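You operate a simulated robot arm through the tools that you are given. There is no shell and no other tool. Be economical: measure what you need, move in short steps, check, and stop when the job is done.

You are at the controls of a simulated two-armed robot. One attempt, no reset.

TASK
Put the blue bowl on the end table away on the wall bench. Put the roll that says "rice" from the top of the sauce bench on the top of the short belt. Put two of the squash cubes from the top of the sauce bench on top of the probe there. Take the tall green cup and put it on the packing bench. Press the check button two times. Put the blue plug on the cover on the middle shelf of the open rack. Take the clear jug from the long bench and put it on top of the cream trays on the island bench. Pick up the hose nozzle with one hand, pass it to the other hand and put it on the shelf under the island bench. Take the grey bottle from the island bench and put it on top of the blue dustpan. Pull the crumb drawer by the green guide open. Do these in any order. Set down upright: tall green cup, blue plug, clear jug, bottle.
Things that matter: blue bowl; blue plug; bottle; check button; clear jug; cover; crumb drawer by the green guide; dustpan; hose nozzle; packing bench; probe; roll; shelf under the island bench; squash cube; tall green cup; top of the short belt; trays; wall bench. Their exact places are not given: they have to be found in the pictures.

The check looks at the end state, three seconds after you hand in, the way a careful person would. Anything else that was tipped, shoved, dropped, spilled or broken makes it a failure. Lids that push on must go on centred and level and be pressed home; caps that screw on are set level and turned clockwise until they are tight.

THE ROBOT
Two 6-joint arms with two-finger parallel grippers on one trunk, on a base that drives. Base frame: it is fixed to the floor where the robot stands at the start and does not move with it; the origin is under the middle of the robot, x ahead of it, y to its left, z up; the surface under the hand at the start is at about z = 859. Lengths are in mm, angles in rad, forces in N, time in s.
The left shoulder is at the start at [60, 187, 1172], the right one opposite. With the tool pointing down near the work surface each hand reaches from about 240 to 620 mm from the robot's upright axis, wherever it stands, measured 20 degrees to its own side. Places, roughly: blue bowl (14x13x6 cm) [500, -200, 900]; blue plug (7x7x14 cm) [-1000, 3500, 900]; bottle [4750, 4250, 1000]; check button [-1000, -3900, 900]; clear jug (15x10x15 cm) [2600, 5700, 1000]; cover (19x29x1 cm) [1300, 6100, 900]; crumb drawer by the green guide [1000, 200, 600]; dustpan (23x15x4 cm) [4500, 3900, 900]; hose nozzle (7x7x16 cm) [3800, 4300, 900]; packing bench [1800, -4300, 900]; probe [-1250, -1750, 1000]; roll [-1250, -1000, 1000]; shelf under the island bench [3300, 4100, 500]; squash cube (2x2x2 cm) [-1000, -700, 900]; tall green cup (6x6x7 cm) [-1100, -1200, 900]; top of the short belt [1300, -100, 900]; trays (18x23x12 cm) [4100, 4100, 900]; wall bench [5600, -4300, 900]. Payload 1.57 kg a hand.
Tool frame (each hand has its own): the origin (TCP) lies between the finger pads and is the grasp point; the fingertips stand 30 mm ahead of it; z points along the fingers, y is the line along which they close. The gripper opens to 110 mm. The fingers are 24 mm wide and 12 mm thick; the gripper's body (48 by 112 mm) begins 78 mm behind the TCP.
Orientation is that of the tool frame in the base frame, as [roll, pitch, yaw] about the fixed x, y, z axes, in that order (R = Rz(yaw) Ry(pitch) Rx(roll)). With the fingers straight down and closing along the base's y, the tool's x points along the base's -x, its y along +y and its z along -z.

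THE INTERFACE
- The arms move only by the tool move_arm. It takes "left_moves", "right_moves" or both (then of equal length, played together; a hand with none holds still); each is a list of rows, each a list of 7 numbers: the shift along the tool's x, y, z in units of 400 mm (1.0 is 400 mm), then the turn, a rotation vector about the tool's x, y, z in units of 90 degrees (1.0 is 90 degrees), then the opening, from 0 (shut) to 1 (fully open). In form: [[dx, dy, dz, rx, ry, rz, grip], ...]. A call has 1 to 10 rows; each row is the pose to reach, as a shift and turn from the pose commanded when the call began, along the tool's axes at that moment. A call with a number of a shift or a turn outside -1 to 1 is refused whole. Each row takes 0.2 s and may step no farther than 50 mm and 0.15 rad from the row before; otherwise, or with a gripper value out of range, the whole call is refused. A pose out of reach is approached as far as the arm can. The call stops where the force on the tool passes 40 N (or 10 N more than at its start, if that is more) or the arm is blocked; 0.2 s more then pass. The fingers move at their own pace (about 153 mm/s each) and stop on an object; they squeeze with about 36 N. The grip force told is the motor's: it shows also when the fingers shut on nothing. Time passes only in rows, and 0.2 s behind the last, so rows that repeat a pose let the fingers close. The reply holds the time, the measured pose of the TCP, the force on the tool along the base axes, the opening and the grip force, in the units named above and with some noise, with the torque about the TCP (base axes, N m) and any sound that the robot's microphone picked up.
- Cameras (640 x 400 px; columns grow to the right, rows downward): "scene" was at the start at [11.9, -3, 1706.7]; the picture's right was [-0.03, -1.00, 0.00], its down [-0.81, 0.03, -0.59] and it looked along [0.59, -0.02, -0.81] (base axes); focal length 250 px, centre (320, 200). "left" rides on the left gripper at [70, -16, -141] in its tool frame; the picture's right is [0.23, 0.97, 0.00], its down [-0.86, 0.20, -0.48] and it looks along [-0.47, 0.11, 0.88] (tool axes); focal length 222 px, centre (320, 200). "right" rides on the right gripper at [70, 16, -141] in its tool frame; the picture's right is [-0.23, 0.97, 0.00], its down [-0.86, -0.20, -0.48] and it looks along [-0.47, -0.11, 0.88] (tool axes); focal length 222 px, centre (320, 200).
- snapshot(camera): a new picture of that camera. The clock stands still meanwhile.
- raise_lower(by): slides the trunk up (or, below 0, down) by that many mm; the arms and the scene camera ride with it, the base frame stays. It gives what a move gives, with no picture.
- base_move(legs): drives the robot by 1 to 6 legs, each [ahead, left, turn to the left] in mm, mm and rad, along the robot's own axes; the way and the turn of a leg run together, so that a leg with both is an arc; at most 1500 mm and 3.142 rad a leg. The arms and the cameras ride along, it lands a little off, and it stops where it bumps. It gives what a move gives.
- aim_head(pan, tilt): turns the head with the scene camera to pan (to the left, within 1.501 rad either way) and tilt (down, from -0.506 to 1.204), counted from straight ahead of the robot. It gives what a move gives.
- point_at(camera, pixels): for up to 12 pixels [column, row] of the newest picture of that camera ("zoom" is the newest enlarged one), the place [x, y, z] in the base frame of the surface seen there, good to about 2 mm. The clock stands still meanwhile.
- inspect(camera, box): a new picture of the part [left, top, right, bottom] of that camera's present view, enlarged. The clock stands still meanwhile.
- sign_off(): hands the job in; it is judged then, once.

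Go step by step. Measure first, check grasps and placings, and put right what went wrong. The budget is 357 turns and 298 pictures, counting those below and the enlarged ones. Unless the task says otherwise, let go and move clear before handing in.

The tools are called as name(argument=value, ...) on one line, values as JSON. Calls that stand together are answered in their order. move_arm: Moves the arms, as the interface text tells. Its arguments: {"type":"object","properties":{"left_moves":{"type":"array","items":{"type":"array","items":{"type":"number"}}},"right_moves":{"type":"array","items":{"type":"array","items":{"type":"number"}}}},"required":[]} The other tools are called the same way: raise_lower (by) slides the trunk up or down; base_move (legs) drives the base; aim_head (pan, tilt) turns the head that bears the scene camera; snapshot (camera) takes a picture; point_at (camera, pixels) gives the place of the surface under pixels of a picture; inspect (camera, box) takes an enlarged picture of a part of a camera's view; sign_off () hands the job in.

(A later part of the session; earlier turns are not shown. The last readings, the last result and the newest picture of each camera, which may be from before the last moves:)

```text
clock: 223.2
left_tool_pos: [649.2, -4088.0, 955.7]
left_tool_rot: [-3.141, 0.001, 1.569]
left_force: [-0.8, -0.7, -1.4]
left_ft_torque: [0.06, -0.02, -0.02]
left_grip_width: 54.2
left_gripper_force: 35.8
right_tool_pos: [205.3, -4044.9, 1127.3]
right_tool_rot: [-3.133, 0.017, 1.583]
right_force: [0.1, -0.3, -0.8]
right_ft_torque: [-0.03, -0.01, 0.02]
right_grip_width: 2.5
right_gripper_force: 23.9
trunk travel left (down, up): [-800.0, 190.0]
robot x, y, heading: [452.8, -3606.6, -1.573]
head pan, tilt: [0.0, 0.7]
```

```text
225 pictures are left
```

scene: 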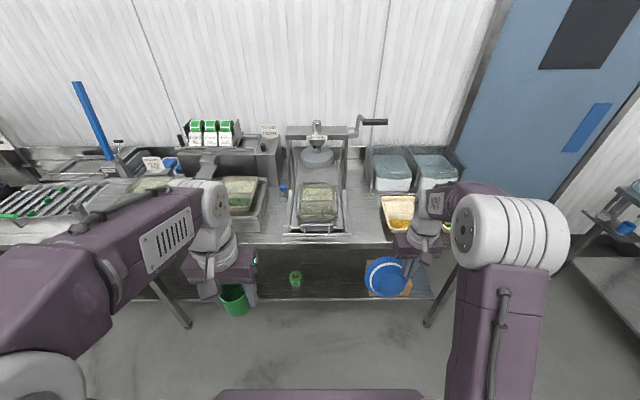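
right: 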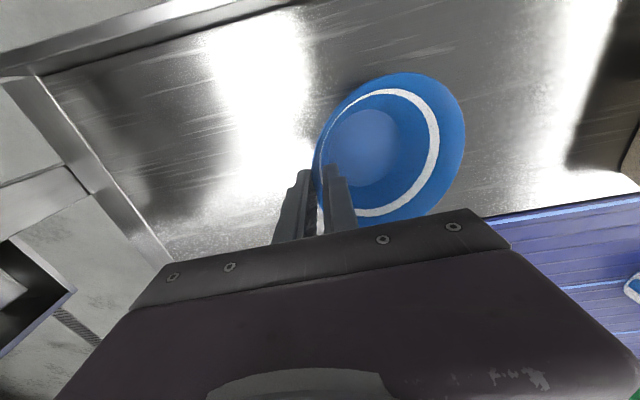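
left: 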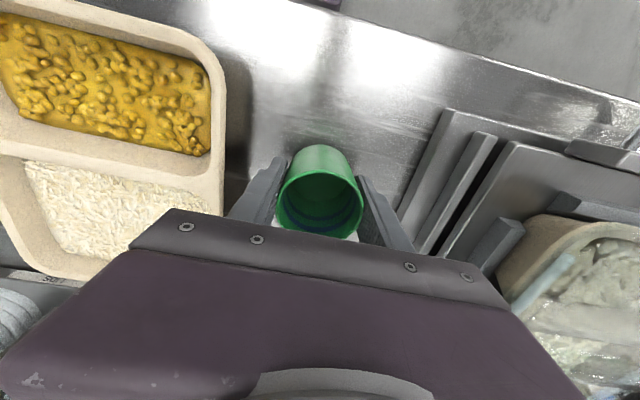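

move_arm(left_moves=[[0, 0.015, 0.02, 0, 0, 0, 0], [0, 0.015, 0.036, 0, 0, 0, 0], [0, 0.015, 0.042, 0, 0, 0, 0], [0, 0.015, 0.047, 0, 0, 0, 0]])

```text
clock: 224.2
left_tool_pos: [653.8, -4086.8, 939.9]
left_tool_rot: [3.14, 0.008, 1.568]
left_force: [3.9, -2.8, 22.9]
left_ft_torque: [-0.13, -0.11, -0.04]
left_grip_width: 54.1
left_gripper_force: 35.7
right_tool_pos: [203.6, -4044.2, 1126.7]
right_tool_rot: [-3.133, 0.02, 1.584]
right_force: [0.6, -0.3, -0.5]
right_ft_torque: [0.01, 0.03, 0.04]
right_grip_width: 2.5
right_gripper_force: 23.8
trunk travel left (down, up): [-800.0, 190.0]
robot x, y, heading: [450.7, -3608.7, -1.575]
head pan, tilt: [0.0, 0.7]
```

In contact. Release with small opening and rise straight up.

move_arm(left_moves=[[0, 0, -0.004, 0, 0, 0, 0], [0, 0, -0.004, 0, 0, 0, 0.6], [0, 0, -0.004, 0, 0, 0, 0.6], [0, 0, -0.06, 0, 0, 0, 0.6], [0, 0, -0.16, 0, 0, 0, 0.6], [0, 0, -0.26, 0, 0, 0, 0.6]])

snapshot(camera="left")

```text
clock: 225.6
left_tool_pos: [653.1, -4086.2, 1041.5]
left_tool_rot: [-3.141, 0.002, 1.569]
left_force: [0.3, 0.1, 0.3]
left_ft_torque: [0.03, -0.01, 0.02]
left_grip_width: 66.4
left_gripper_force: 0.0
right_tool_pos: [204.0, -4044.0, 1126.5]
right_tool_rot: [-3.132, 0.019, 1.584]
right_force: [-0.3, 0.5, -1.1]
right_ft_torque: [0.0, 0.03, -0.01]
right_grip_width: 2.4
right_gripper_force: 24.6
trunk travel left (down, up): [-800.0, 190.0]
robot x, y, heading: [452.5, -3606.9, -1.572]
head pan, tilt: [0.0, 0.7]
```

```text
224 pictures are left
```

left: 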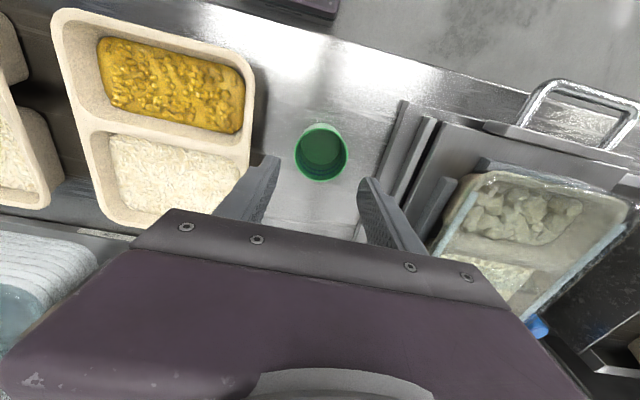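

Cup stands upright on the packing bench. I withdraw the left hand and drive toward the wall bench.

move_arm(left_moves=[[0, 0, -0.1, 0, 0, 0, 0.6], [0, 0, -0.2, 0, 0, 0, 0.6], [0.1, 0, -0.24, 0, 0, 0, 0.6], [0.2, 0, -0.24, 0, 0, 0, 0.6], [0.3, 0, -0.24, 0, 0, 0, 0.6], [0.4, 0, -0.24, 0, 0, 0, 0.6]])

base_move(legs=[[-450, 0, 0], [0, 1450, 0], [0, 1450, 0]])

aim_head(pan=0.6, tilt=0.4)

snapshot(camera="scene")

```text
clock: 227.0
left_tool_pos: [657.6, -3925.5, 1135.8]
left_tool_rot: [3.141, 0.003, 1.568]
left_force: [-0.4, -0.4, -0.5]
left_ft_torque: [-0.06, -0.01, 0.01]
left_grip_width: 66.0
left_gripper_force: 0.1
right_tool_pos: [204.4, -4043.2, 1127.3]
right_tool_rot: [-3.132, 0.018, 1.582]
right_force: [-0.1, 1.3, 0.0]
right_ft_torque: [0.0, 0.0, 0.0]
right_grip_width: 2.8
right_gripper_force: 23.8
trunk travel left (down, up): [-800.0, 190.0]
robot x, y, heading: [451.0, -3605.1, -1.578]
head pan, tilt: [0.0, 0.7]
```

```text
clock: 243.3
left_tool_pos: [3548.4, -3547.5, 1134.7]
left_tool_rot: [-3.14, 0.001, 1.546]
left_force: [0.2, 0.4, 0.2]
left_ft_torque: [0.01, -0.02, -0.01]
left_grip_width: 66.2
left_gripper_force: 0.0
right_tool_pos: [3092.7, -3654.4, 1126.7]
right_tool_rot: [-3.134, 0.017, 1.562]
right_force: [-0.6, -0.4, -1.7]
right_ft_torque: [0.01, 0.05, 0.02]
right_grip_width: 2.1
right_gripper_force: 23.5
trunk travel left (down, up): [-800.0, 190.0]
robot x, y, heading: [3350.8, -3219.1, -1.602]
head pan, tilt: [0.0, 0.7]
```

```text
clock: 244.3
left_tool_pos: [3548.6, -3546.7, 1134.1]
left_tool_rot: [-3.141, 0.0, 1.544]
left_force: [-0.1, 0.6, 0.1]
left_ft_torque: [0.0, -0.03, -0.04]
left_grip_width: 66.1
left_gripper_force: 0.0
right_tool_pos: [3094.2, -3654.7, 1125.5]
right_tool_rot: [-3.134, 0.018, 1.561]
right_force: [-0.4, 0.7, -0.6]
right_ft_torque: [-0.01, 0.07, 0.0]
right_grip_width: 1.9
right_gripper_force: 23.3
trunk travel left (down, up): [-800.0, 190.0]
robot x, y, heading: [3353.9, -3222.5, -1.596]
head pan, tilt: [0.6, 0.4]
```

```text
223 pictures are left
```

scene: 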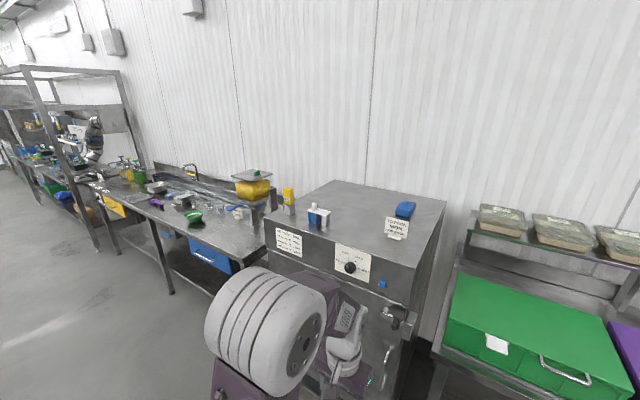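

The right grip width shrank to ~2 mm; I check the bowl.

snapshot(camera="right")

inspect(camera="scene", box=[80, 150, 280, 270])

```text
222 pictures are left
```

right: 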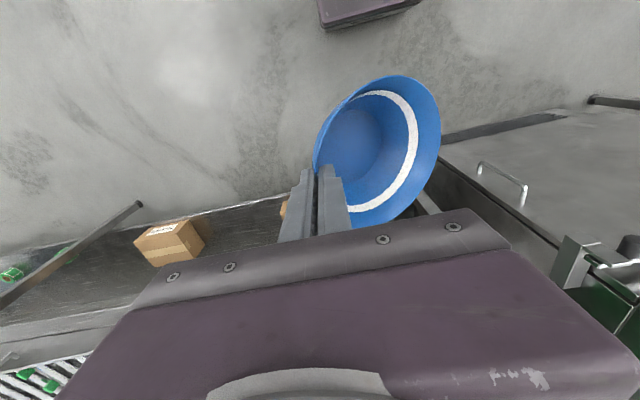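

```text
3.20 times, centred on (180, 210) of scene
```

zoom: 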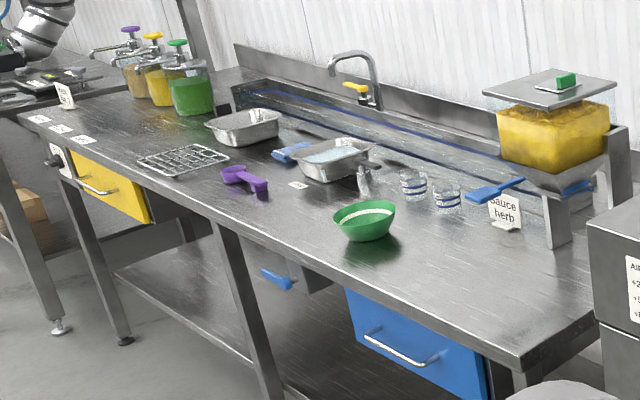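

The bowl is held but tilting. The wall bench with the green bowl is next; I measure free space near its near end.

point_at(camera="zoom", pixels=[[440, 290], [515, 360], [430, 250], [365, 220], [600, 320], [400, 290], [10, 115], [310, 180], [480, 260], [310, 240], [560, 230], [180, 150]])

```text
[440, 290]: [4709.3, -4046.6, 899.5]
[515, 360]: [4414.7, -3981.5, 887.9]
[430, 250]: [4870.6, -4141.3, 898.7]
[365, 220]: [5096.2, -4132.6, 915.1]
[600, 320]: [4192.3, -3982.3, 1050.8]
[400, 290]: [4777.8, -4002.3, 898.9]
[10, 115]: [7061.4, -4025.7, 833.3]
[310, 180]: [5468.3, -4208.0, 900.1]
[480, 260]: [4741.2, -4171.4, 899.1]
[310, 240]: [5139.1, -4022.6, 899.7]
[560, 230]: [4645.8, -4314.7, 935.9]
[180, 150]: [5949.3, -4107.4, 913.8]
```

base_move(legs=[[0, 900, 0.027], [0, 780, 0], [330, 0, 0]])

snapshot(camera="right")

aim_head(pan=-0.2, tilt=0.8)

snapshot(camera="scene")

```text
clock: 254.8
left_tool_pos: [5259.6, -3879.5, 1135.0]
left_tool_rot: [3.14, 0.001, 1.57]
left_force: [0.2, 0.2, -0.4]
left_ft_torque: [-0.02, -0.03, -0.01]
left_grip_width: 65.9
left_gripper_force: 0.0
right_tool_pos: [4807.8, -3998.8, 1127.2]
right_tool_rot: [-3.131, 0.02, 1.586]
right_force: [0.3, -1.0, -0.3]
right_ft_torque: [0.03, 0.05, -0.02]
right_grip_width: 1.8
right_gripper_force: 23.4
trunk travel left (down, up): [-800.0, 190.0]
robot x, y, heading: [5058.1, -3564.9, -1.568]
head pan, tilt: [0.6, 0.4]
```

```text
220 pictures are left
```

right: 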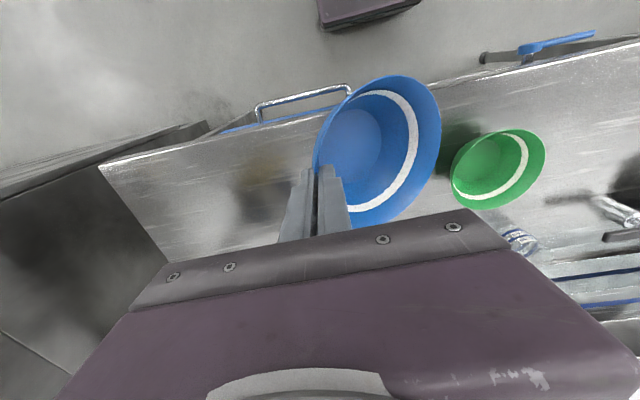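

```text
clock: 255.9
left_tool_pos: [5259.4, -3882.6, 1134.7]
left_tool_rot: [-3.142, 0.0, 1.569]
left_force: [0.0, -0.1, 0.3]
left_ft_torque: [0.01, -0.01, -0.01]
left_grip_width: 66.0
left_gripper_force: 0.1
right_tool_pos: [4808.4, -4000.2, 1126.8]
right_tool_rot: [-3.132, 0.02, 1.585]
right_force: [-0.1, -0.5, -1.2]
right_ft_torque: [0.0, 0.04, 0.03]
right_grip_width: 1.9
right_gripper_force: 23.1
trunk travel left (down, up): [-800.0, 190.0]
robot x, y, heading: [5055.0, -3559.9, -1.571]
head pan, tilt: [-0.201, 0.799]
```

```text
219 pictures are left
```

scene: 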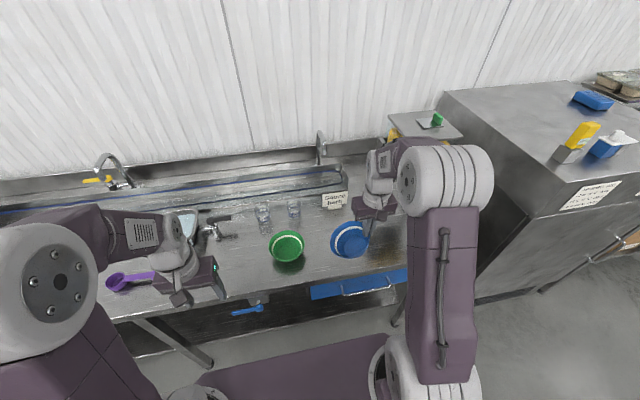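

inspect(camera="scene", box=[260, 180, 420, 290])

point_at(camera="zoom", pixels=[[285, 220], [345, 165], [390, 165], [345, 305], [420, 230], [340, 240], [300, 280], [120, 165], [120, 290], [180, 240], [200, 330], [320, 350]])

```text
3.64 times, centred on (340, 235) of scene
```

zoom: 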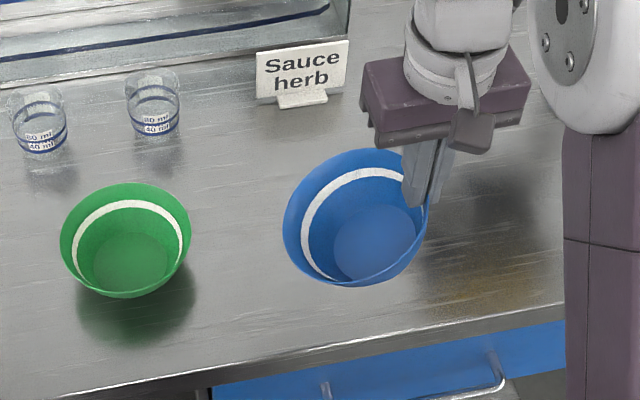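

```text
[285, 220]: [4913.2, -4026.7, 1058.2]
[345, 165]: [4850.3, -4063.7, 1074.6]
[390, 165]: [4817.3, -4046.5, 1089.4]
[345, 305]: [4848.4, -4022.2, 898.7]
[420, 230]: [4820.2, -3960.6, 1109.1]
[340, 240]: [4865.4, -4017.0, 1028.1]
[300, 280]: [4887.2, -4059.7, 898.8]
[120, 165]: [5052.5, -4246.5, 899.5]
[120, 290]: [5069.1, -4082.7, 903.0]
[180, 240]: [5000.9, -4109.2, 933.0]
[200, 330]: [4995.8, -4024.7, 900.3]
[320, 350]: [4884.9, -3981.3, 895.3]
```

The bowl hangs tilted ~25° (left side low). I tilt the hand to level it and move it further over the bench.

move_arm(right_moves=[[-0.08, 0, 0.05, -0.09, 0, 0, 0], [-0.16, 0, 0.1, -0.18, 0, 0, 0], [-0.22, 0, 0.18, -0.26, 0, 0, 0], [-0.24, 0, 0.24, -0.26, 0, 0, 0]])

inspect(camera="scene", box=[260, 170, 420, 270])

point_at(camera="zoom", pixels=[[290, 210], [345, 165], [345, 240], [400, 280], [300, 260], [330, 290], [360, 300]])

```text
clock: 256.9
left_tool_pos: [5259.1, -3883.4, 1135.1]
left_tool_rot: [-3.141, 0.0, 1.569]
left_force: [-0.2, -0.5, 0.7]
left_ft_torque: [-0.01, 0.02, 0.02]
left_grip_width: 66.3
left_gripper_force: 0.2
right_tool_pos: [4811.4, -4100.5, 1033.1]
right_tool_rot: [2.739, 0.019, 1.584]
right_force: [-0.6, 0.2, -0.7]
right_ft_torque: [0.0, 0.07, 0.01]
right_grip_width: 1.8
right_gripper_force: 23.7
trunk travel left (down, up): [-800.0, 190.0]
robot x, y, heading: [5057.4, -3564.3, -1.571]
head pan, tilt: [-0.201, 0.799]
```

```text
4.00 times, centred on (340, 220) of scene
```

zoom: 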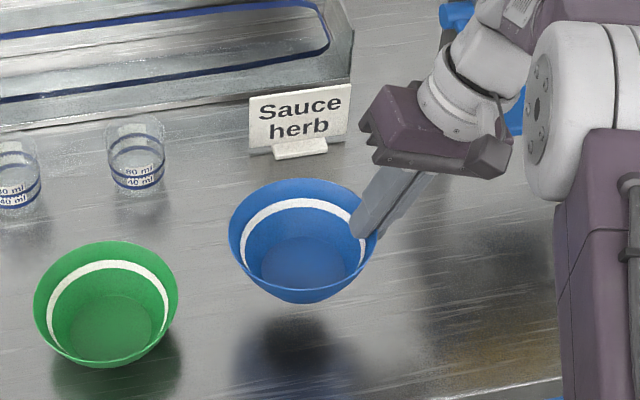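

```text
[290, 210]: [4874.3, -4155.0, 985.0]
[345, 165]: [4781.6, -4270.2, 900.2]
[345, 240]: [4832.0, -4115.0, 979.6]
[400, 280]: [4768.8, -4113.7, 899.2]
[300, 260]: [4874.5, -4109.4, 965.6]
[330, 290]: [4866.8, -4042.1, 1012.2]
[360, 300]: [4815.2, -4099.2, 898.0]
```

Level now. Lower 55 mm straight down (in the tilted tool frame), watching the force.

move_arm(right_moves=[[0, -0.02, 0.046, 0, 0, 0, 0], [0, -0.039, 0.092, 0, 0, 0, 0], [0, -0.053, 0.126, 0, 0, 0, 0], [0, -0.057, 0.136, 0, 0, 0, 0]])

inspect(camera="scene", box=[260, 170, 420, 270])

```text
clock: 257.9
left_tool_pos: [5260.1, -3883.6, 1134.3]
left_tool_rot: [3.142, 0.0, 1.57]
left_force: [-0.8, -0.3, 0.2]
left_ft_torque: [-0.02, 0.04, -0.03]
left_grip_width: 65.7
left_gripper_force: 0.0
right_tool_pos: [4809.6, -4098.8, 973.4]
right_tool_rot: [2.742, 0.018, 1.584]
right_force: [-0.1, 0.0, -0.5]
right_ft_torque: [0.06, 0.0, -0.02]
right_grip_width: 1.8
right_gripper_force: 23.4
trunk travel left (down, up): [-800.0, 190.0]
robot x, y, heading: [5056.3, -3560.3, -1.571]
head pan, tilt: [-0.201, 0.799]
```

```text
4.00 times, centred on (340, 220) of scene
```

zoom: 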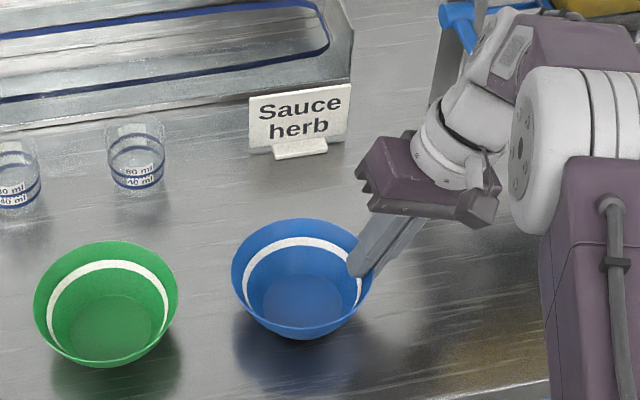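

move_arm(right_moves=[[0, -0.003, 0.007, 0, 0, 0, 0], [0, -0.006, 0.014, 0, 0, 0, 0], [0, -0.009, 0.021, 0, 0, 0, 0]])

```text
clock: 258.7
left_tool_pos: [5259.1, -3881.5, 1134.7]
left_tool_rot: [-3.141, 0.002, 1.57]
left_force: [-0.8, 0.4, 0.9]
left_ft_torque: [0.04, 0.0, 0.0]
left_grip_width: 66.1
left_gripper_force: 0.0
right_tool_pos: [4807.7, -4097.7, 965.9]
right_tool_rot: [2.743, 0.024, 1.584]
right_force: [-5.1, 0.2, 16.1]
right_ft_torque: [-0.54, -0.47, -0.15]
right_grip_width: 3.1
right_gripper_force: 24.6
trunk travel left (down, up): [-800.0, 190.0]
robot x, y, heading: [5058.4, -3562.1, -1.579]
head pan, tilt: [-0.201, 0.799]
```

Contact at 16 N. Release, opening about 40 mm, and retract along the fingers.

move_arm(right_moves=[[0, 0.003, -0.006, 0, 0, 0, 0], [0, 0.003, -0.006, 0, 0, 0, 0.3], [0, 0.003, -0.006, 0, 0, 0, 0.35], [0, 0.003, -0.05, 0, 0, 0, 0.35], [0, 0, -0.15, 0, 0, 0, 0.35], [0, 0, -0.27, 0, 0, 0, 0.35], [0, 0, -0.38, 0, 0, 0, 0.35]])

inspect(camera="scene", box=[230, 170, 420, 290])

```text
clock: 260.3
left_tool_pos: [5259.4, -3882.5, 1134.2]
left_tool_rot: [3.141, 0.0, 1.569]
left_force: [-0.2, -0.2, -0.7]
left_ft_torque: [0.02, -0.05, -0.01]
left_grip_width: 66.1
left_gripper_force: 0.0
right_tool_pos: [4750.1, -4097.4, 1102.1]
right_tool_rot: [2.742, 0.017, 1.583]
right_force: [-1.1, -0.1, 0.5]
right_ft_torque: [-0.01, 0.01, 0.0]
right_grip_width: 38.3
right_gripper_force: 0.0
trunk travel left (down, up): [-800.0, 190.0]
robot x, y, heading: [5053.9, -3560.2, -1.574]
head pan, tilt: [-0.201, 0.799]
```

```text
3.33 times, centred on (325, 230) of scene
```

zoom: 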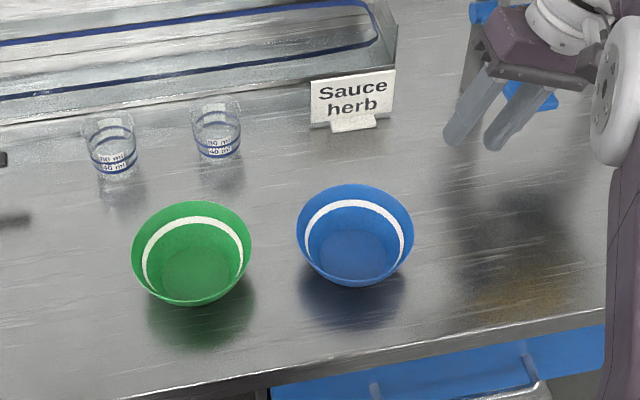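

Blue bowl is upright on the wall bench. I straighten the right hand and travel back around the belt line to the left side of the room.

move_arm(right_moves=[[0.05, 0, -0.05, 0.09, 0, 0, 0.35], [0.1, 0, -0.1, 0.18, 0, 0, 0.35], [0.15, 0, -0.1, 0.26, 0, 0, 0.35], [0.2, 0, -0.1, 0.26, 0, 0, 0.35]])

base_move(legs=[[-500, 0, 0], [0, -1450, 0], [0, -1450, 0], [0, -1300, 0.03], [0, -1150, 0.02]])

```text
clock: 261.3
left_tool_pos: [5259.7, -3882.0, 1135.2]
left_tool_rot: [-3.142, 0.001, 1.569]
left_force: [-0.8, 0.3, -0.7]
left_ft_torque: [0.02, -0.04, -0.01]
left_grip_width: 65.8
left_gripper_force: 0.2
right_tool_pos: [4732.0, -4015.5, 1139.8]
right_tool_rot: [-3.132, 0.022, 1.587]
right_force: [0.1, 0.1, -0.4]
right_ft_torque: [-0.01, 0.01, 0.0]
right_grip_width: 38.4
right_gripper_force: 0.0
trunk travel left (down, up): [-800.0, 190.0]
robot x, y, heading: [5051.4, -3559.1, -1.572]
head pan, tilt: [-0.201, 0.799]
```

```text
clock: 289.2
left_tool_pos: [-27.1, -3325.4, 1134.5]
left_tool_rot: [3.14, 0.0, 1.606]
left_force: [0.2, 0.1, 0.1]
left_ft_torque: [0.01, 0.0, 0.0]
left_grip_width: 66.1
left_gripper_force: 0.0
right_tool_pos: [-549.6, -3480.2, 1139.8]
right_tool_rot: [-3.133, 0.017, 1.622]
right_force: [-0.2, 0.8, 0.4]
right_ft_torque: [0.0, 0.03, 0.0]
right_grip_width: 38.5
right_gripper_force: 0.1
trunk travel left (down, up): [-800.0, 190.0]
robot x, y, heading: [-242.1, -3011.8, -1.535]
head pan, tilt: [-0.201, 0.799]
```

base_move(legs=[[0, 0, 3.106], [1350, 30, 0], [1350, 0, 0], [1350, 0, 0], [1300, 0, 0]])

aim_head(pan=0.6, tilt=0.45)

snapshot(camera="scene")

aim_head(pan=-0.6, tilt=0.45)

snapshot(camera="scene")

```text
clock: 322.4
left_tool_pos: [-524.3, 2710.8, 1134.9]
left_tool_rot: [3.14, 0.0, -1.554]
left_force: [0.3, -0.3, 0.0]
left_ft_torque: [0.01, -0.01, -0.04]
left_grip_width: 66.2
left_gripper_force: 0.0
right_tool_pos: [-0.9, 2855.3, 1140.3]
right_tool_rot: [-3.133, 0.019, -1.536]
right_force: [0.1, -0.5, 0.2]
right_ft_torque: [0.01, 0.0, -0.02]
right_grip_width: 38.4
right_gripper_force: 0.1
trunk travel left (down, up): [-800.0, 190.0]
robot x, y, heading: [-316.5, 2395.3, 1.586]
head pan, tilt: [-0.201, 0.799]
```

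```text
clock: 323.5
left_tool_pos: [-525.2, 2709.8, 1134.2]
left_tool_rot: [-3.141, 0.0, -1.553]
left_force: [0.8, 0.4, -0.4]
left_ft_torque: [0.0, 0.04, -0.02]
left_grip_width: 66.1
left_gripper_force: 0.0
right_tool_pos: [-1.7, 2855.7, 1139.2]
right_tool_rot: [-3.132, 0.02, -1.535]
right_force: [-0.2, 0.2, -1.6]
right_ft_torque: [0.03, 0.02, 0.02]
right_grip_width: 38.4
right_gripper_force: 0.0
trunk travel left (down, up): [-800.0, 190.0]
robot x, y, heading: [-316.4, 2393.2, 1.593]
head pan, tilt: [0.6, 0.45]
```

```text
214 pictures are left
```

scene: 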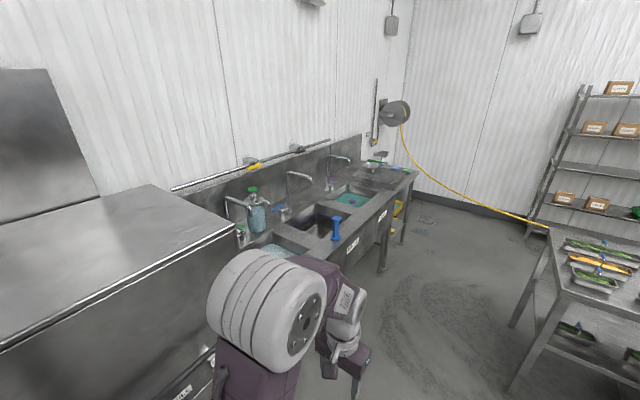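

```text
clock: 324.9
left_tool_pos: [-525.2, 2709.9, 1135.0]
left_tool_rot: [3.141, 0.0, -1.553]
left_force: [0.2, 0.1, 0.4]
left_ft_torque: [-0.02, -0.01, -0.05]
left_grip_width: 65.8
left_gripper_force: 0.1
right_tool_pos: [-0.7, 2854.8, 1139.8]
right_tool_rot: [-3.133, 0.018, -1.536]
right_force: [-0.5, 0.4, 0.8]
right_ft_torque: [0.0, 0.03, 0.0]
right_grip_width: 38.4
right_gripper_force: 0.0
trunk travel left (down, up): [-800.0, 190.0]
robot x, y, heading: [-314.3, 2392.1, 1.591]
head pan, tilt: [-0.6, 0.45]
```

```text
213 pictures are left
```

scene: 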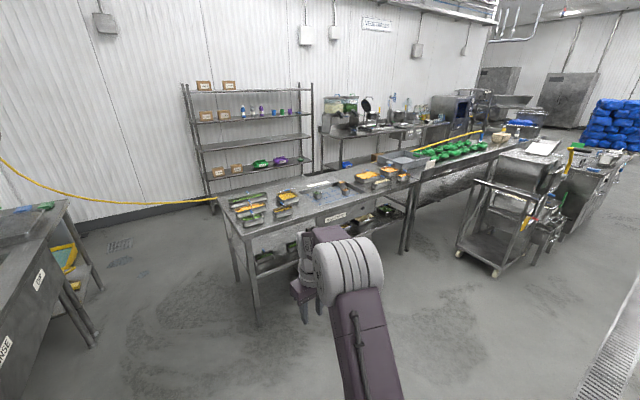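

Blue standing plug seen in the sink (337,227 in the first picture). I zoom on it.

aim_head(pan=0.6, tilt=0.45)

inspect(camera="scene", box=[220, 150, 440, 290])

point_at(camera="zoom", pixels=[[337, 200], [337, 250], [337, 265], [390, 155], [290, 210], [330, 180], [500, 60], [420, 250], [330, 330], [240, 290], [560, 40]])

```text
clock: 326.3
left_tool_pos: [-525.6, 2710.6, 1136.0]
left_tool_rot: [3.141, 0.0, -1.552]
left_force: [-0.5, 0.7, 1.0]
left_ft_torque: [0.0, 0.0, 0.01]
left_grip_width: 66.0
left_gripper_force: 0.1
right_tool_pos: [-1.0, 2855.6, 1139.1]
right_tool_rot: [-3.133, 0.017, -1.536]
right_force: [-1.0, 0.0, -0.1]
right_ft_torque: [0.02, -0.02, -0.02]
right_grip_width: 38.5
right_gripper_force: 0.1
trunk travel left (down, up): [-800.0, 190.0]
robot x, y, heading: [-317.2, 2396.5, 1.591]
head pan, tilt: [0.6, 0.45]
```

```text
2.86 times, centred on (330, 220) of scene
```

zoom: 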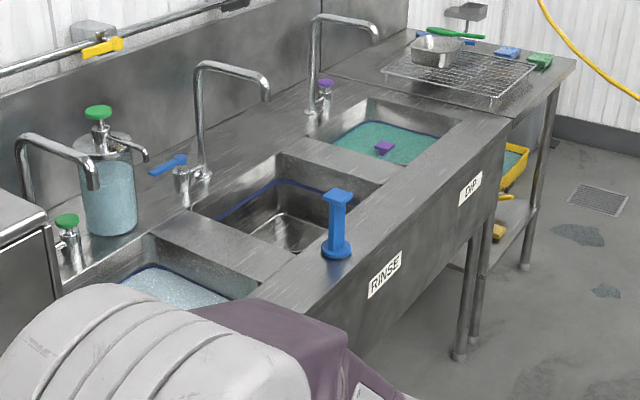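

```text
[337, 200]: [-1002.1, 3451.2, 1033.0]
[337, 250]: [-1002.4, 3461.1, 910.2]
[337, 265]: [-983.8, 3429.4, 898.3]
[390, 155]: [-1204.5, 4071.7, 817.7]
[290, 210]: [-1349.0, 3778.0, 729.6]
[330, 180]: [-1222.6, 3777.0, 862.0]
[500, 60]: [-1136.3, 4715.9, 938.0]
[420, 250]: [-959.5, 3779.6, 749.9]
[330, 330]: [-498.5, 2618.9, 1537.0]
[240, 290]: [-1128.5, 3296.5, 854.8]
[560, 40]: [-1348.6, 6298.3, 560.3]
```

point_at(camera="scene", pixels=[[250, 91], [250, 121], [255, 143], [250, 171], [262, 162], [280, 160], [310, 140], [185, 90], [215, 205], [228, 213], [380, 165], [120, 200]])

aim_head(pan=-0.45, tilt=0.3)

inspect(camera="scene", box=[90, 60, 310, 220])

```text
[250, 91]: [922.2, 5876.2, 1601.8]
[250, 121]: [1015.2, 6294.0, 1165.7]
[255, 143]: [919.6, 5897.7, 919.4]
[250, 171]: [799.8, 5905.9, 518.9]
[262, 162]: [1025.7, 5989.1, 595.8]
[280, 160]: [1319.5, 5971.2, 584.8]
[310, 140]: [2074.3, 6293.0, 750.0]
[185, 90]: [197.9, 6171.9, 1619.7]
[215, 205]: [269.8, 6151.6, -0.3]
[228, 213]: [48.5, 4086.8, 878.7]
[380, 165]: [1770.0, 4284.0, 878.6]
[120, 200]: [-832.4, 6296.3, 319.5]
```

```text
clock: 327.6
left_tool_pos: [-527.0, 2710.1, 1134.8]
left_tool_rot: [3.141, 0.001, -1.554]
left_force: [-0.2, -0.1, -0.4]
left_ft_torque: [0.0, 0.03, -0.02]
left_grip_width: 66.1
left_gripper_force: 0.0
right_tool_pos: [-1.2, 2855.4, 1138.4]
right_tool_rot: [-3.132, 0.019, -1.536]
right_force: [0.1, -0.7, 0.2]
right_ft_torque: [0.01, 0.0, 0.0]
right_grip_width: 38.6
right_gripper_force: 0.1
trunk travel left (down, up): [-800.0, 190.0]
robot x, y, heading: [-311.8, 2394.0, 1.592]
head pan, tilt: [-0.45, 0.3]
```

```text
2.50 times, centred on (200, 140) of scene
```

zoom: 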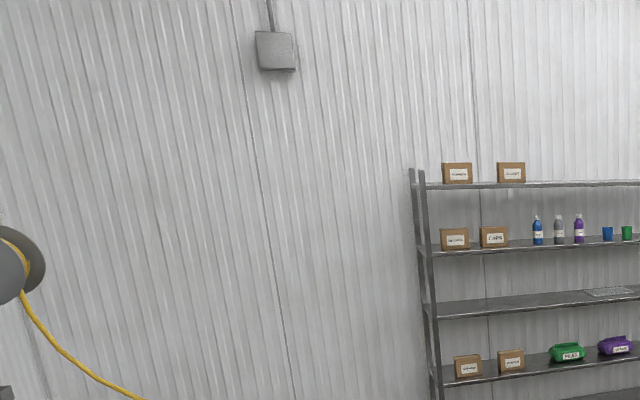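

point_at(camera="scene", pixels=[[20, 172], [60, 190], [100, 200], [150, 204], [190, 203], [220, 200], [235, 198], [300, 180], [320, 170], [235, 235]])

aim_head(pan=-0.3, tilt=0.45)

inspect(camera="scene", box=[60, 90, 420, 300])

```text
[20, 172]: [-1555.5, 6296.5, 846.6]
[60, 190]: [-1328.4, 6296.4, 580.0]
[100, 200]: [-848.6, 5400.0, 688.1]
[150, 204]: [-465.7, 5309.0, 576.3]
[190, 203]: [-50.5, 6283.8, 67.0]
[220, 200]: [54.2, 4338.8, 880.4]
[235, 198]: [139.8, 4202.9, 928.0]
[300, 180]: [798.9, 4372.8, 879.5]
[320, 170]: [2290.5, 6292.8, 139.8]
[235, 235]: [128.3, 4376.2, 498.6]
```

```text
clock: 328.3
left_tool_pos: [-526.0, 2711.7, 1134.5]
left_tool_rot: [-3.141, 0.002, -1.553]
left_force: [-0.4, 0.1, 0.3]
left_ft_torque: [0.05, 0.06, -0.01]
left_grip_width: 66.0
left_gripper_force: 0.1
right_tool_pos: [-1.8, 2855.5, 1139.3]
right_tool_rot: [-3.133, 0.018, -1.537]
right_force: [-0.2, -0.6, -0.5]
right_ft_torque: [0.01, -0.03, 0.0]
right_grip_width: 38.4
right_gripper_force: 0.1
trunk travel left (down, up): [-800.0, 190.0]
robot x, y, heading: [-315.9, 2393.8, 1.594]
head pan, tilt: [-0.3, 0.45]
```

```text
1.78 times, centred on (240, 195) of scene
```

zoom: 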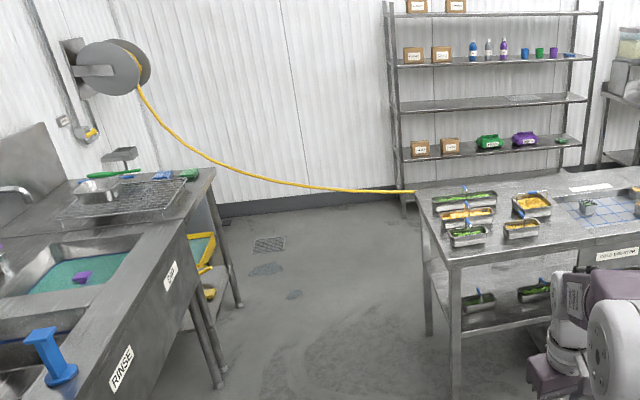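

A hose hangs across the passage between sinks and vegetable bench, so I'll reach the rack later via the far end. First turn to the sinks for the plug.

base_move(legs=[[0, 0, 1.55], [0, -850, 0]])

aim_head(pan=-0.3, tilt=0.7)

snapshot(camera="scene")

```text
clock: 336.6
left_tool_pos: [-626.8, 3045.4, 1134.1]
left_tool_rot: [3.141, -0.001, -0.03]
left_force: [-1.1, 0.1, -0.1]
left_ft_torque: [-0.01, -0.01, -0.03]
left_grip_width: 66.2
left_gripper_force: 0.0
right_tool_pos: [-748.2, 3577.6, 1140.2]
right_tool_rot: [-3.133, 0.019, -0.009]
right_force: [0.3, -0.4, -0.4]
right_ft_torque: [-0.03, -0.04, 0.01]
right_grip_width: 38.4
right_gripper_force: 0.1
trunk travel left (down, up): [-800.0, 190.0]
robot x, y, heading: [-297.7, 3240.8, 3.116]
head pan, tilt: [-0.3, 0.45]
```

```text
clock: 337.3
left_tool_pos: [-626.3, 3045.7, 1133.8]
left_tool_rot: [3.141, -0.002, -0.028]
left_force: [0.1, 0.2, -0.4]
left_ft_torque: [-0.01, 0.02, -0.01]
left_grip_width: 66.1
left_gripper_force: 0.1
right_tool_pos: [-747.9, 3577.6, 1139.0]
right_tool_rot: [-3.134, 0.019, -0.009]
right_force: [0.5, 0.1, -0.5]
right_ft_torque: [-0.02, -0.04, -0.04]
right_grip_width: 38.6
right_gripper_force: 0.1
trunk travel left (down, up): [-800.0, 190.0]
robot x, y, heading: [-298.8, 3240.5, 3.113]
head pan, tilt: [-0.3, 0.7]
```

```text
209 pictures are left
```

scene: 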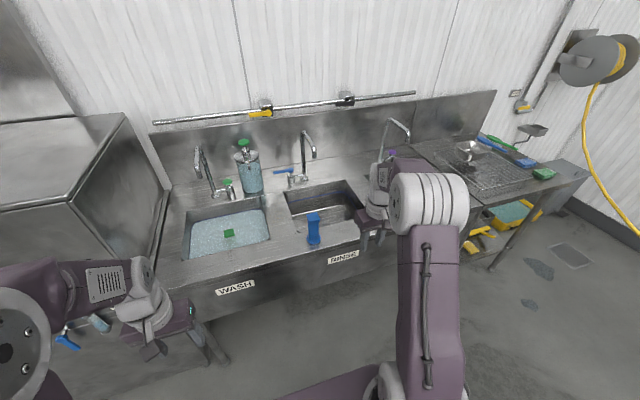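

inspect(camera="scene", box=[285, 190, 345, 260])

point_at(camera="zoom", pixels=[[300, 135], [270, 140], [330, 140], [300, 190], [285, 250], [320, 250], [300, 220], [300, 300], [280, 320], [330, 320], [300, 340], [300, 370]])

```text
5.71 times, centred on (315, 225) of scene
```

zoom: 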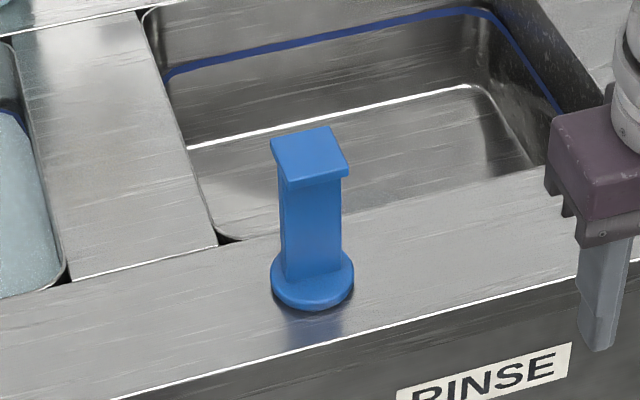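

```text
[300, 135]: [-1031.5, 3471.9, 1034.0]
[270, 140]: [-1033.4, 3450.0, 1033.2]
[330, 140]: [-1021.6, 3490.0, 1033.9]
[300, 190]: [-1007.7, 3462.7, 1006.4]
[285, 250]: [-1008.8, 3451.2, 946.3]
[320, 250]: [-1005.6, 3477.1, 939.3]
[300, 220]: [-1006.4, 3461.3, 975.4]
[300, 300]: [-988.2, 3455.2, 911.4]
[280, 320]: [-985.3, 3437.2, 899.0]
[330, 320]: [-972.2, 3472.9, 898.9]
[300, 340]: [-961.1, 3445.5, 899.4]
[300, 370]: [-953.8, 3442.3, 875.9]
```

Plug: square stem centred (-1024,3466), cap to z 1034, base disc 899–912. I'll grip the stem with the right hand tilted near-horizontal (68°), so it can later fit between rack shelves. First pitch the hand while away from the bench.

base_move(legs=[[60, 0, 0.028]])

move_arm(right_moves=[[0.05, 0, 0, 0, -0.09, 0, 0.8], [0.1, 0, 0, 0, -0.18, 0, 0.8], [0.15, 0, 0, 0, -0.27, 0, 0.8], [0.15, 0.05, 0, 0, -0.36, 0, 0.8], [0.15, 0.1, 0, 0, -0.45, 0, 0.8], [0.15, 0.15, 0.05, 0, -0.54, 0, 0.8], [0.15, 0.2, 0.1, 0, -0.63, 0, 0.8], [0.15, 0.24, 0.2, 0, -0.72, 0, 0.8], [0.15, 0.24, 0.3, 0, -0.755, 0, 0.8]])

snapshot(camera="scene")

```text
clock: 338.3
left_tool_pos: [-676.1, 3038.2, 1137.1]
left_tool_rot: [3.141, 0.006, 0.0]
left_force: [-0.3, 0.1, -0.7]
left_ft_torque: [0.02, 0.08, 0.01]
left_grip_width: 65.9
left_gripper_force: 0.0
right_tool_pos: [-812.2, 3564.9, 1142.5]
right_tool_rot: [-3.135, 0.024, 0.018]
right_force: [0.6, 0.4, 0.2]
right_ft_torque: [0.02, 0.05, -0.01]
right_grip_width: 38.7
right_gripper_force: 0.1
trunk travel left (down, up): [-800.0, 190.0]
robot x, y, heading: [-357.7, 3240.5, -3.141]
head pan, tilt: [-0.3, 0.7]
```

```text
clock: 340.3
left_tool_pos: [-683.1, 3039.6, 1133.7]
left_tool_rot: [3.14, 0.0, 0.002]
left_force: [1.2, 0.4, -0.5]
left_ft_torque: [-0.02, -0.01, -0.01]
left_grip_width: 66.2
left_gripper_force: 0.1
right_tool_pos: [-833.2, 3528.8, 1164.0]
right_tool_rot: [3.041, 1.122, -0.061]
right_force: [-1.1, 0.6, -0.2]
right_ft_torque: [-0.01, -0.01, 0.0]
right_grip_width: 88.2
right_gripper_force: 0.0
right hand out of reach, approached as far as the arm can: row 5, 6, 7, 8, 9
trunk travel left (down, up): [-800.0, 190.0]
robot x, y, heading: [-361.2, 3244.4, -3.141]
head pan, tilt: [-0.3, 0.7]
```

```text
207 pictures are left
```

scene: 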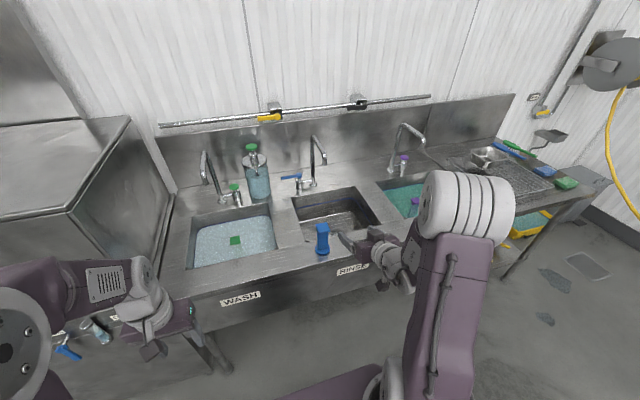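

move_arm(right_moves=[[0, 0, 0.12, 0, 0, 0, 0.8], [0.03, 0.03, 0.22, 0, 0, 0, 0.8], [0.11, 0.06, 0.27, 0, 0, 0, 0.8], [0.19, 0.1, 0.32, 0, 0, 0, 0.8], [0.26, 0.13, 0.36, 0, 0, 0, 0.8], [0.324, 0.1575, 0.39, 0, 0, 0, 0.8]])

snapshot(camera="right")

```text
clock: 341.7
left_tool_pos: [-680.5, 3040.1, 1134.6]
left_tool_rot: [3.14, 0.0, -0.001]
left_force: [0.5, 0.9, 0.4]
left_ft_torque: [-0.04, 0.01, 0.0]
left_grip_width: 65.9
left_gripper_force: 0.0
right_tool_pos: [-947.5, 3466.4, 996.8]
right_tool_rot: [2.898, 1.095, -0.181]
right_force: [-0.5, -0.1, 0.5]
right_ft_torque: [-0.02, -0.02, 0.01]
right_grip_width: 87.9
right_gripper_force: 0.1
right hand out of reach, approached as far as the arm can: row 2, 3, 4, 5, 6
trunk travel left (down, up): [-800.0, 190.0]
robot x, y, heading: [-361.8, 3243.2, -3.142]
head pan, tilt: [-0.3, 0.7]
```

```text
206 pictures are left
```

right: 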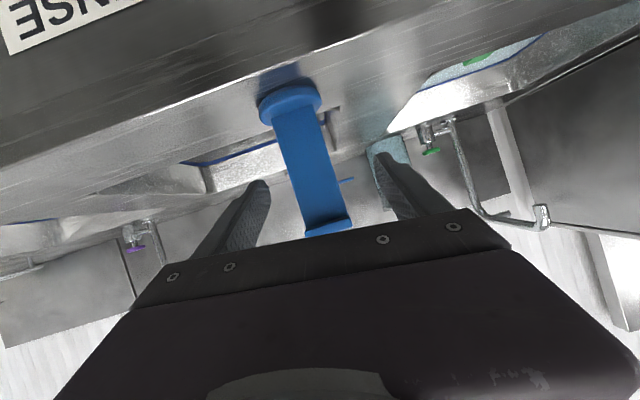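

The wrist is near a limit on the inward side. I retract slightly, shift the base left 100 mm, and re-aim with the hand further to its own side.

move_arm(right_moves=[[0, 0, -0.1, 0, 0, 0, 0.8]])

base_move(legs=[[-20, 110, 0]])

move_arm(right_moves=[[0, -0.1, 0, 0, 0, 0, 0.8], [0, -0.2, 0, 0, 0, 0, 0.8], [0, -0.28, 0, 0, 0, 0, 0.8]])

```text
clock: 342.1
left_tool_pos: [-680.4, 3038.3, 1134.9]
left_tool_rot: [3.141, 0.0, 0.0]
left_force: [-0.2, -0.3, -0.5]
left_ft_torque: [-0.01, 0.02, -0.02]
left_grip_width: 66.1
left_gripper_force: 0.2
right_tool_pos: [-920.3, 3471.0, 1021.0]
right_tool_rot: [2.865, 1.087, -0.208]
right_force: [0.2, 0.0, -0.1]
right_ft_torque: [0.0, -0.01, 0.0]
right_grip_width: 88.1
right_gripper_force: 0.0
right hand out of reach, approached as far as the arm can: row 1
trunk travel left (down, up): [-800.0, 190.0]
robot x, y, heading: [-362.9, 3241.9, -3.139]
head pan, tilt: [-0.3, 0.7]
```

```text
clock: 343.3
left_tool_pos: [-661.4, 2930.6, 1134.3]
left_tool_rot: [3.141, 0.0, 0.001]
left_force: [-0.1, -0.5, -0.3]
left_ft_torque: [-0.03, 0.0, 0.07]
left_grip_width: 66.0
left_gripper_force: 0.1
right_tool_pos: [-901.2, 3363.4, 1019.4]
right_tool_rot: [2.861, 1.084, -0.207]
right_force: [-0.1, 0.1, -1.2]
right_ft_torque: [-0.02, 0.0, 0.01]
right_grip_width: 87.8
right_gripper_force: 0.1
trunk travel left (down, up): [-800.0, 190.0]
robot x, y, heading: [-339.9, 3135.7, -3.144]
head pan, tilt: [-0.3, 0.7]
```

```text
clock: 344.1
left_tool_pos: [-660.9, 2929.2, 1134.8]
left_tool_rot: [3.14, 0.001, 0.001]
left_force: [0.2, -0.7, -1.0]
left_ft_torque: [-0.03, -0.02, -0.02]
left_grip_width: 66.0
left_gripper_force: 0.0
right_tool_pos: [-907.5, 3473.2, 1004.1]
right_tool_rot: [2.868, 1.085, -0.205]
right_force: [-0.1, 0.2, -0.2]
right_ft_torque: [0.03, 0.02, -0.02]
right_grip_width: 87.9
right_gripper_force: 0.1
trunk travel left (down, up): [-800.0, 190.0]
robot x, y, heading: [-341.5, 3134.4, -3.137]
head pan, tilt: [-0.3, 0.7]
```

move_arm(right_moves=[[0, 0, 0, 0.059, -0.0095, -0.061, 0.8], [0, 0, 0, 0.059, -0.0095, -0.061, 0.8]])

snapshot(camera="right")

```text
clock: 344.7
left_tool_pos: [-660.6, 2930.0, 1134.2]
left_tool_rot: [-3.141, -0.001, 0.0]
left_force: [-0.2, -1.0, -1.1]
left_ft_torque: [-0.02, 0.0, 0.01]
left_grip_width: 66.0
left_gripper_force: 0.1
right_tool_pos: [-906.7, 3473.4, 1004.2]
right_tool_rot: [3.002, 1.104, -0.107]
right_force: [-0.3, -0.6, -0.6]
right_ft_torque: [-0.01, 0.02, 0.0]
right_grip_width: 87.9
right_gripper_force: 0.0
right hand out of reach, approached as far as the arm can: row 1, 2
trunk travel left (down, up): [-800.0, 190.0]
robot x, y, heading: [-339.3, 3132.9, -3.141]
head pan, tilt: [-0.3, 0.7]
```

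```text
205 pictures are left
```

right: 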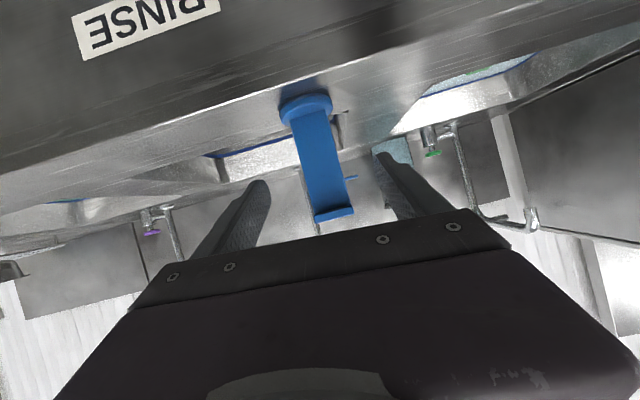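

Farther reach should ease the wrist: base back 110 mm, then extend the arm and correct the orientation.

base_move(legs=[[-110, 0, 0]])

move_arm(right_moves=[[-0.04, 0, 0.1, 0, 0, 0, 0.8], [-0.08, 0, 0.2, 0.01, 0, -0.01, 0.8], [-0.12, 0, 0.27, 0.033, 0, -0.034, 0.8], [-0.12, 0, 0.27, 0.033, 0, -0.034, 0.8]])

```text
clock: 345.9
left_tool_pos: [-551.4, 2930.4, 1134.4]
left_tool_rot: [-3.141, 0.0, 0.001]
left_force: [0.9, -0.4, -1.2]
left_ft_torque: [-0.02, 0.03, -0.03]
left_grip_width: 66.0
left_gripper_force: 0.1
right_tool_pos: [-796.8, 3473.6, 1003.9]
right_tool_rot: [2.999, 1.104, -0.106]
right_force: [0.1, 0.1, -0.2]
right_ft_torque: [0.05, 0.02, -0.02]
right_grip_width: 88.0
right_gripper_force: 0.1
trunk travel left (down, up): [-800.0, 190.0]
robot x, y, heading: [-234.3, 3132.9, -3.138]
head pan, tilt: [-0.3, 0.7]
```

```text
clock: 346.9
left_tool_pos: [-551.2, 2929.4, 1134.6]
left_tool_rot: [-3.139, -0.001, 0.001]
left_force: [-0.7, 0.8, 0.4]
left_ft_torque: [0.02, 0.0, 0.0]
left_grip_width: 65.7
left_gripper_force: 0.1
right_tool_pos: [-916.8, 3470.9, 997.3]
right_tool_rot: [-3.125, 1.106, 0.009]
right_force: [0.2, -0.2, 0.1]
right_ft_torque: [-0.01, 0.0, 0.02]
right_grip_width: 87.9
right_gripper_force: 0.0
trunk travel left (down, up): [-800.0, 190.0]
robot x, y, heading: [-230.9, 3138.5, -3.138]
head pan, tilt: [-0.3, 0.7]
```

Orientation is right now. Advance to straddle the stem.

move_arm(right_moves=[[-0.025, 0.004, 0.09, 0, 0, 0, 0.8], [-0.05, 0.008, 0.18, 0, 0, 0, 0.8], [-0.073, 0.0125, 0.257, 0, 0, 0, 0.8]])

snapshot(camera="right")

inspect(camera="scene", box=[260, 180, 400, 270])

```text
clock: 347.7
left_tool_pos: [-550.6, 2929.4, 1136.6]
left_tool_rot: [3.14, 0.003, 0.001]
left_force: [0.6, -0.5, -0.1]
left_ft_torque: [0.01, -0.02, 0.01]
left_grip_width: 66.0
left_gripper_force: 0.1
right_tool_pos: [-987.7, 3466.2, 984.9]
right_tool_rot: [-3.125, 1.108, 0.013]
right_force: [0.6, 0.4, 0.4]
right_ft_torque: [0.0, 0.01, 0.0]
right_grip_width: 88.0
right_gripper_force: 0.0
right hand out of reach, approached as far as the arm can: row 3
trunk travel left (down, up): [-800.0, 190.0]
robot x, y, heading: [-229.5, 3131.2, -3.139]
head pan, tilt: [-0.3, 0.7]
```

```text
204 pictures are left
```

right: 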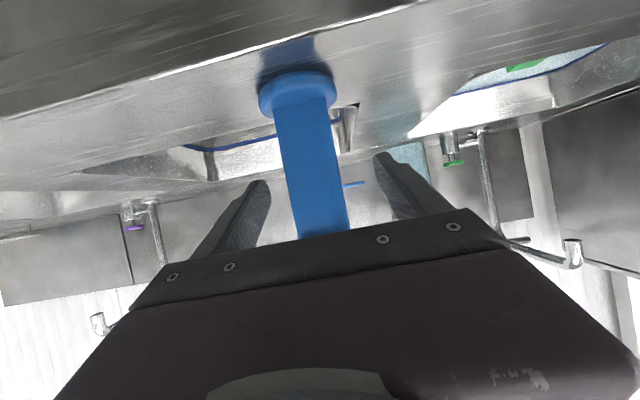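

```text
4.44 times, centred on (330, 225) of scene
```

zoom: 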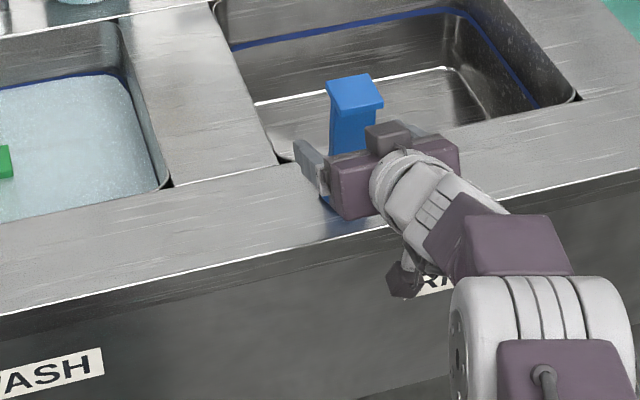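

base_move(legs=[[33, 0, 0]])

point_at(camera="right", pixels=[[310, 150], [283, 160], [340, 160], [310, 200]])

snapshot(camera="right")

```text
clock: 348.6
left_tool_pos: [-576.4, 2928.5, 1136.7]
left_tool_rot: [3.141, 0.006, 0.002]
left_force: [0.7, 0.1, 0.1]
left_ft_torque: [0.01, 0.07, 0.0]
left_grip_width: 66.0
left_gripper_force: 0.2
right_tool_pos: [-1016.0, 3466.3, 988.8]
right_tool_rot: [-3.123, 1.113, 0.015]
right_force: [0.2, -0.2, 0.6]
right_ft_torque: [0.01, -0.01, 0.03]
right_grip_width: 88.2
right_gripper_force: 0.1
trunk travel left (down, up): [-800.0, 190.0]
robot x, y, heading: [-267.5, 3133.0, -3.144]
head pan, tilt: [-0.3, 0.7]
```

```text
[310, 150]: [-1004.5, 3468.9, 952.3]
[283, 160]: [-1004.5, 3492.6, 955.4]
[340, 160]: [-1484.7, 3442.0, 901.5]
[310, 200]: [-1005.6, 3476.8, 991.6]
```

```text
202 pictures are left
```

right: 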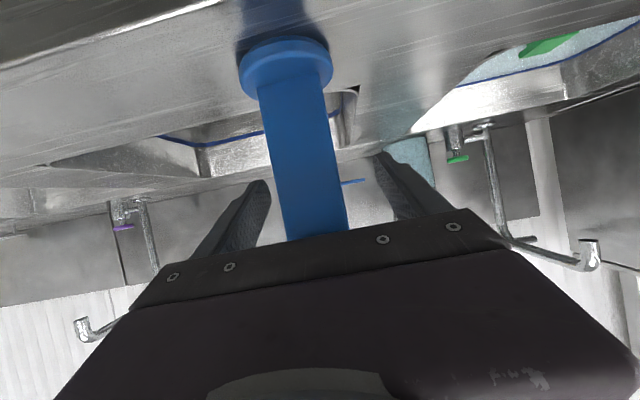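

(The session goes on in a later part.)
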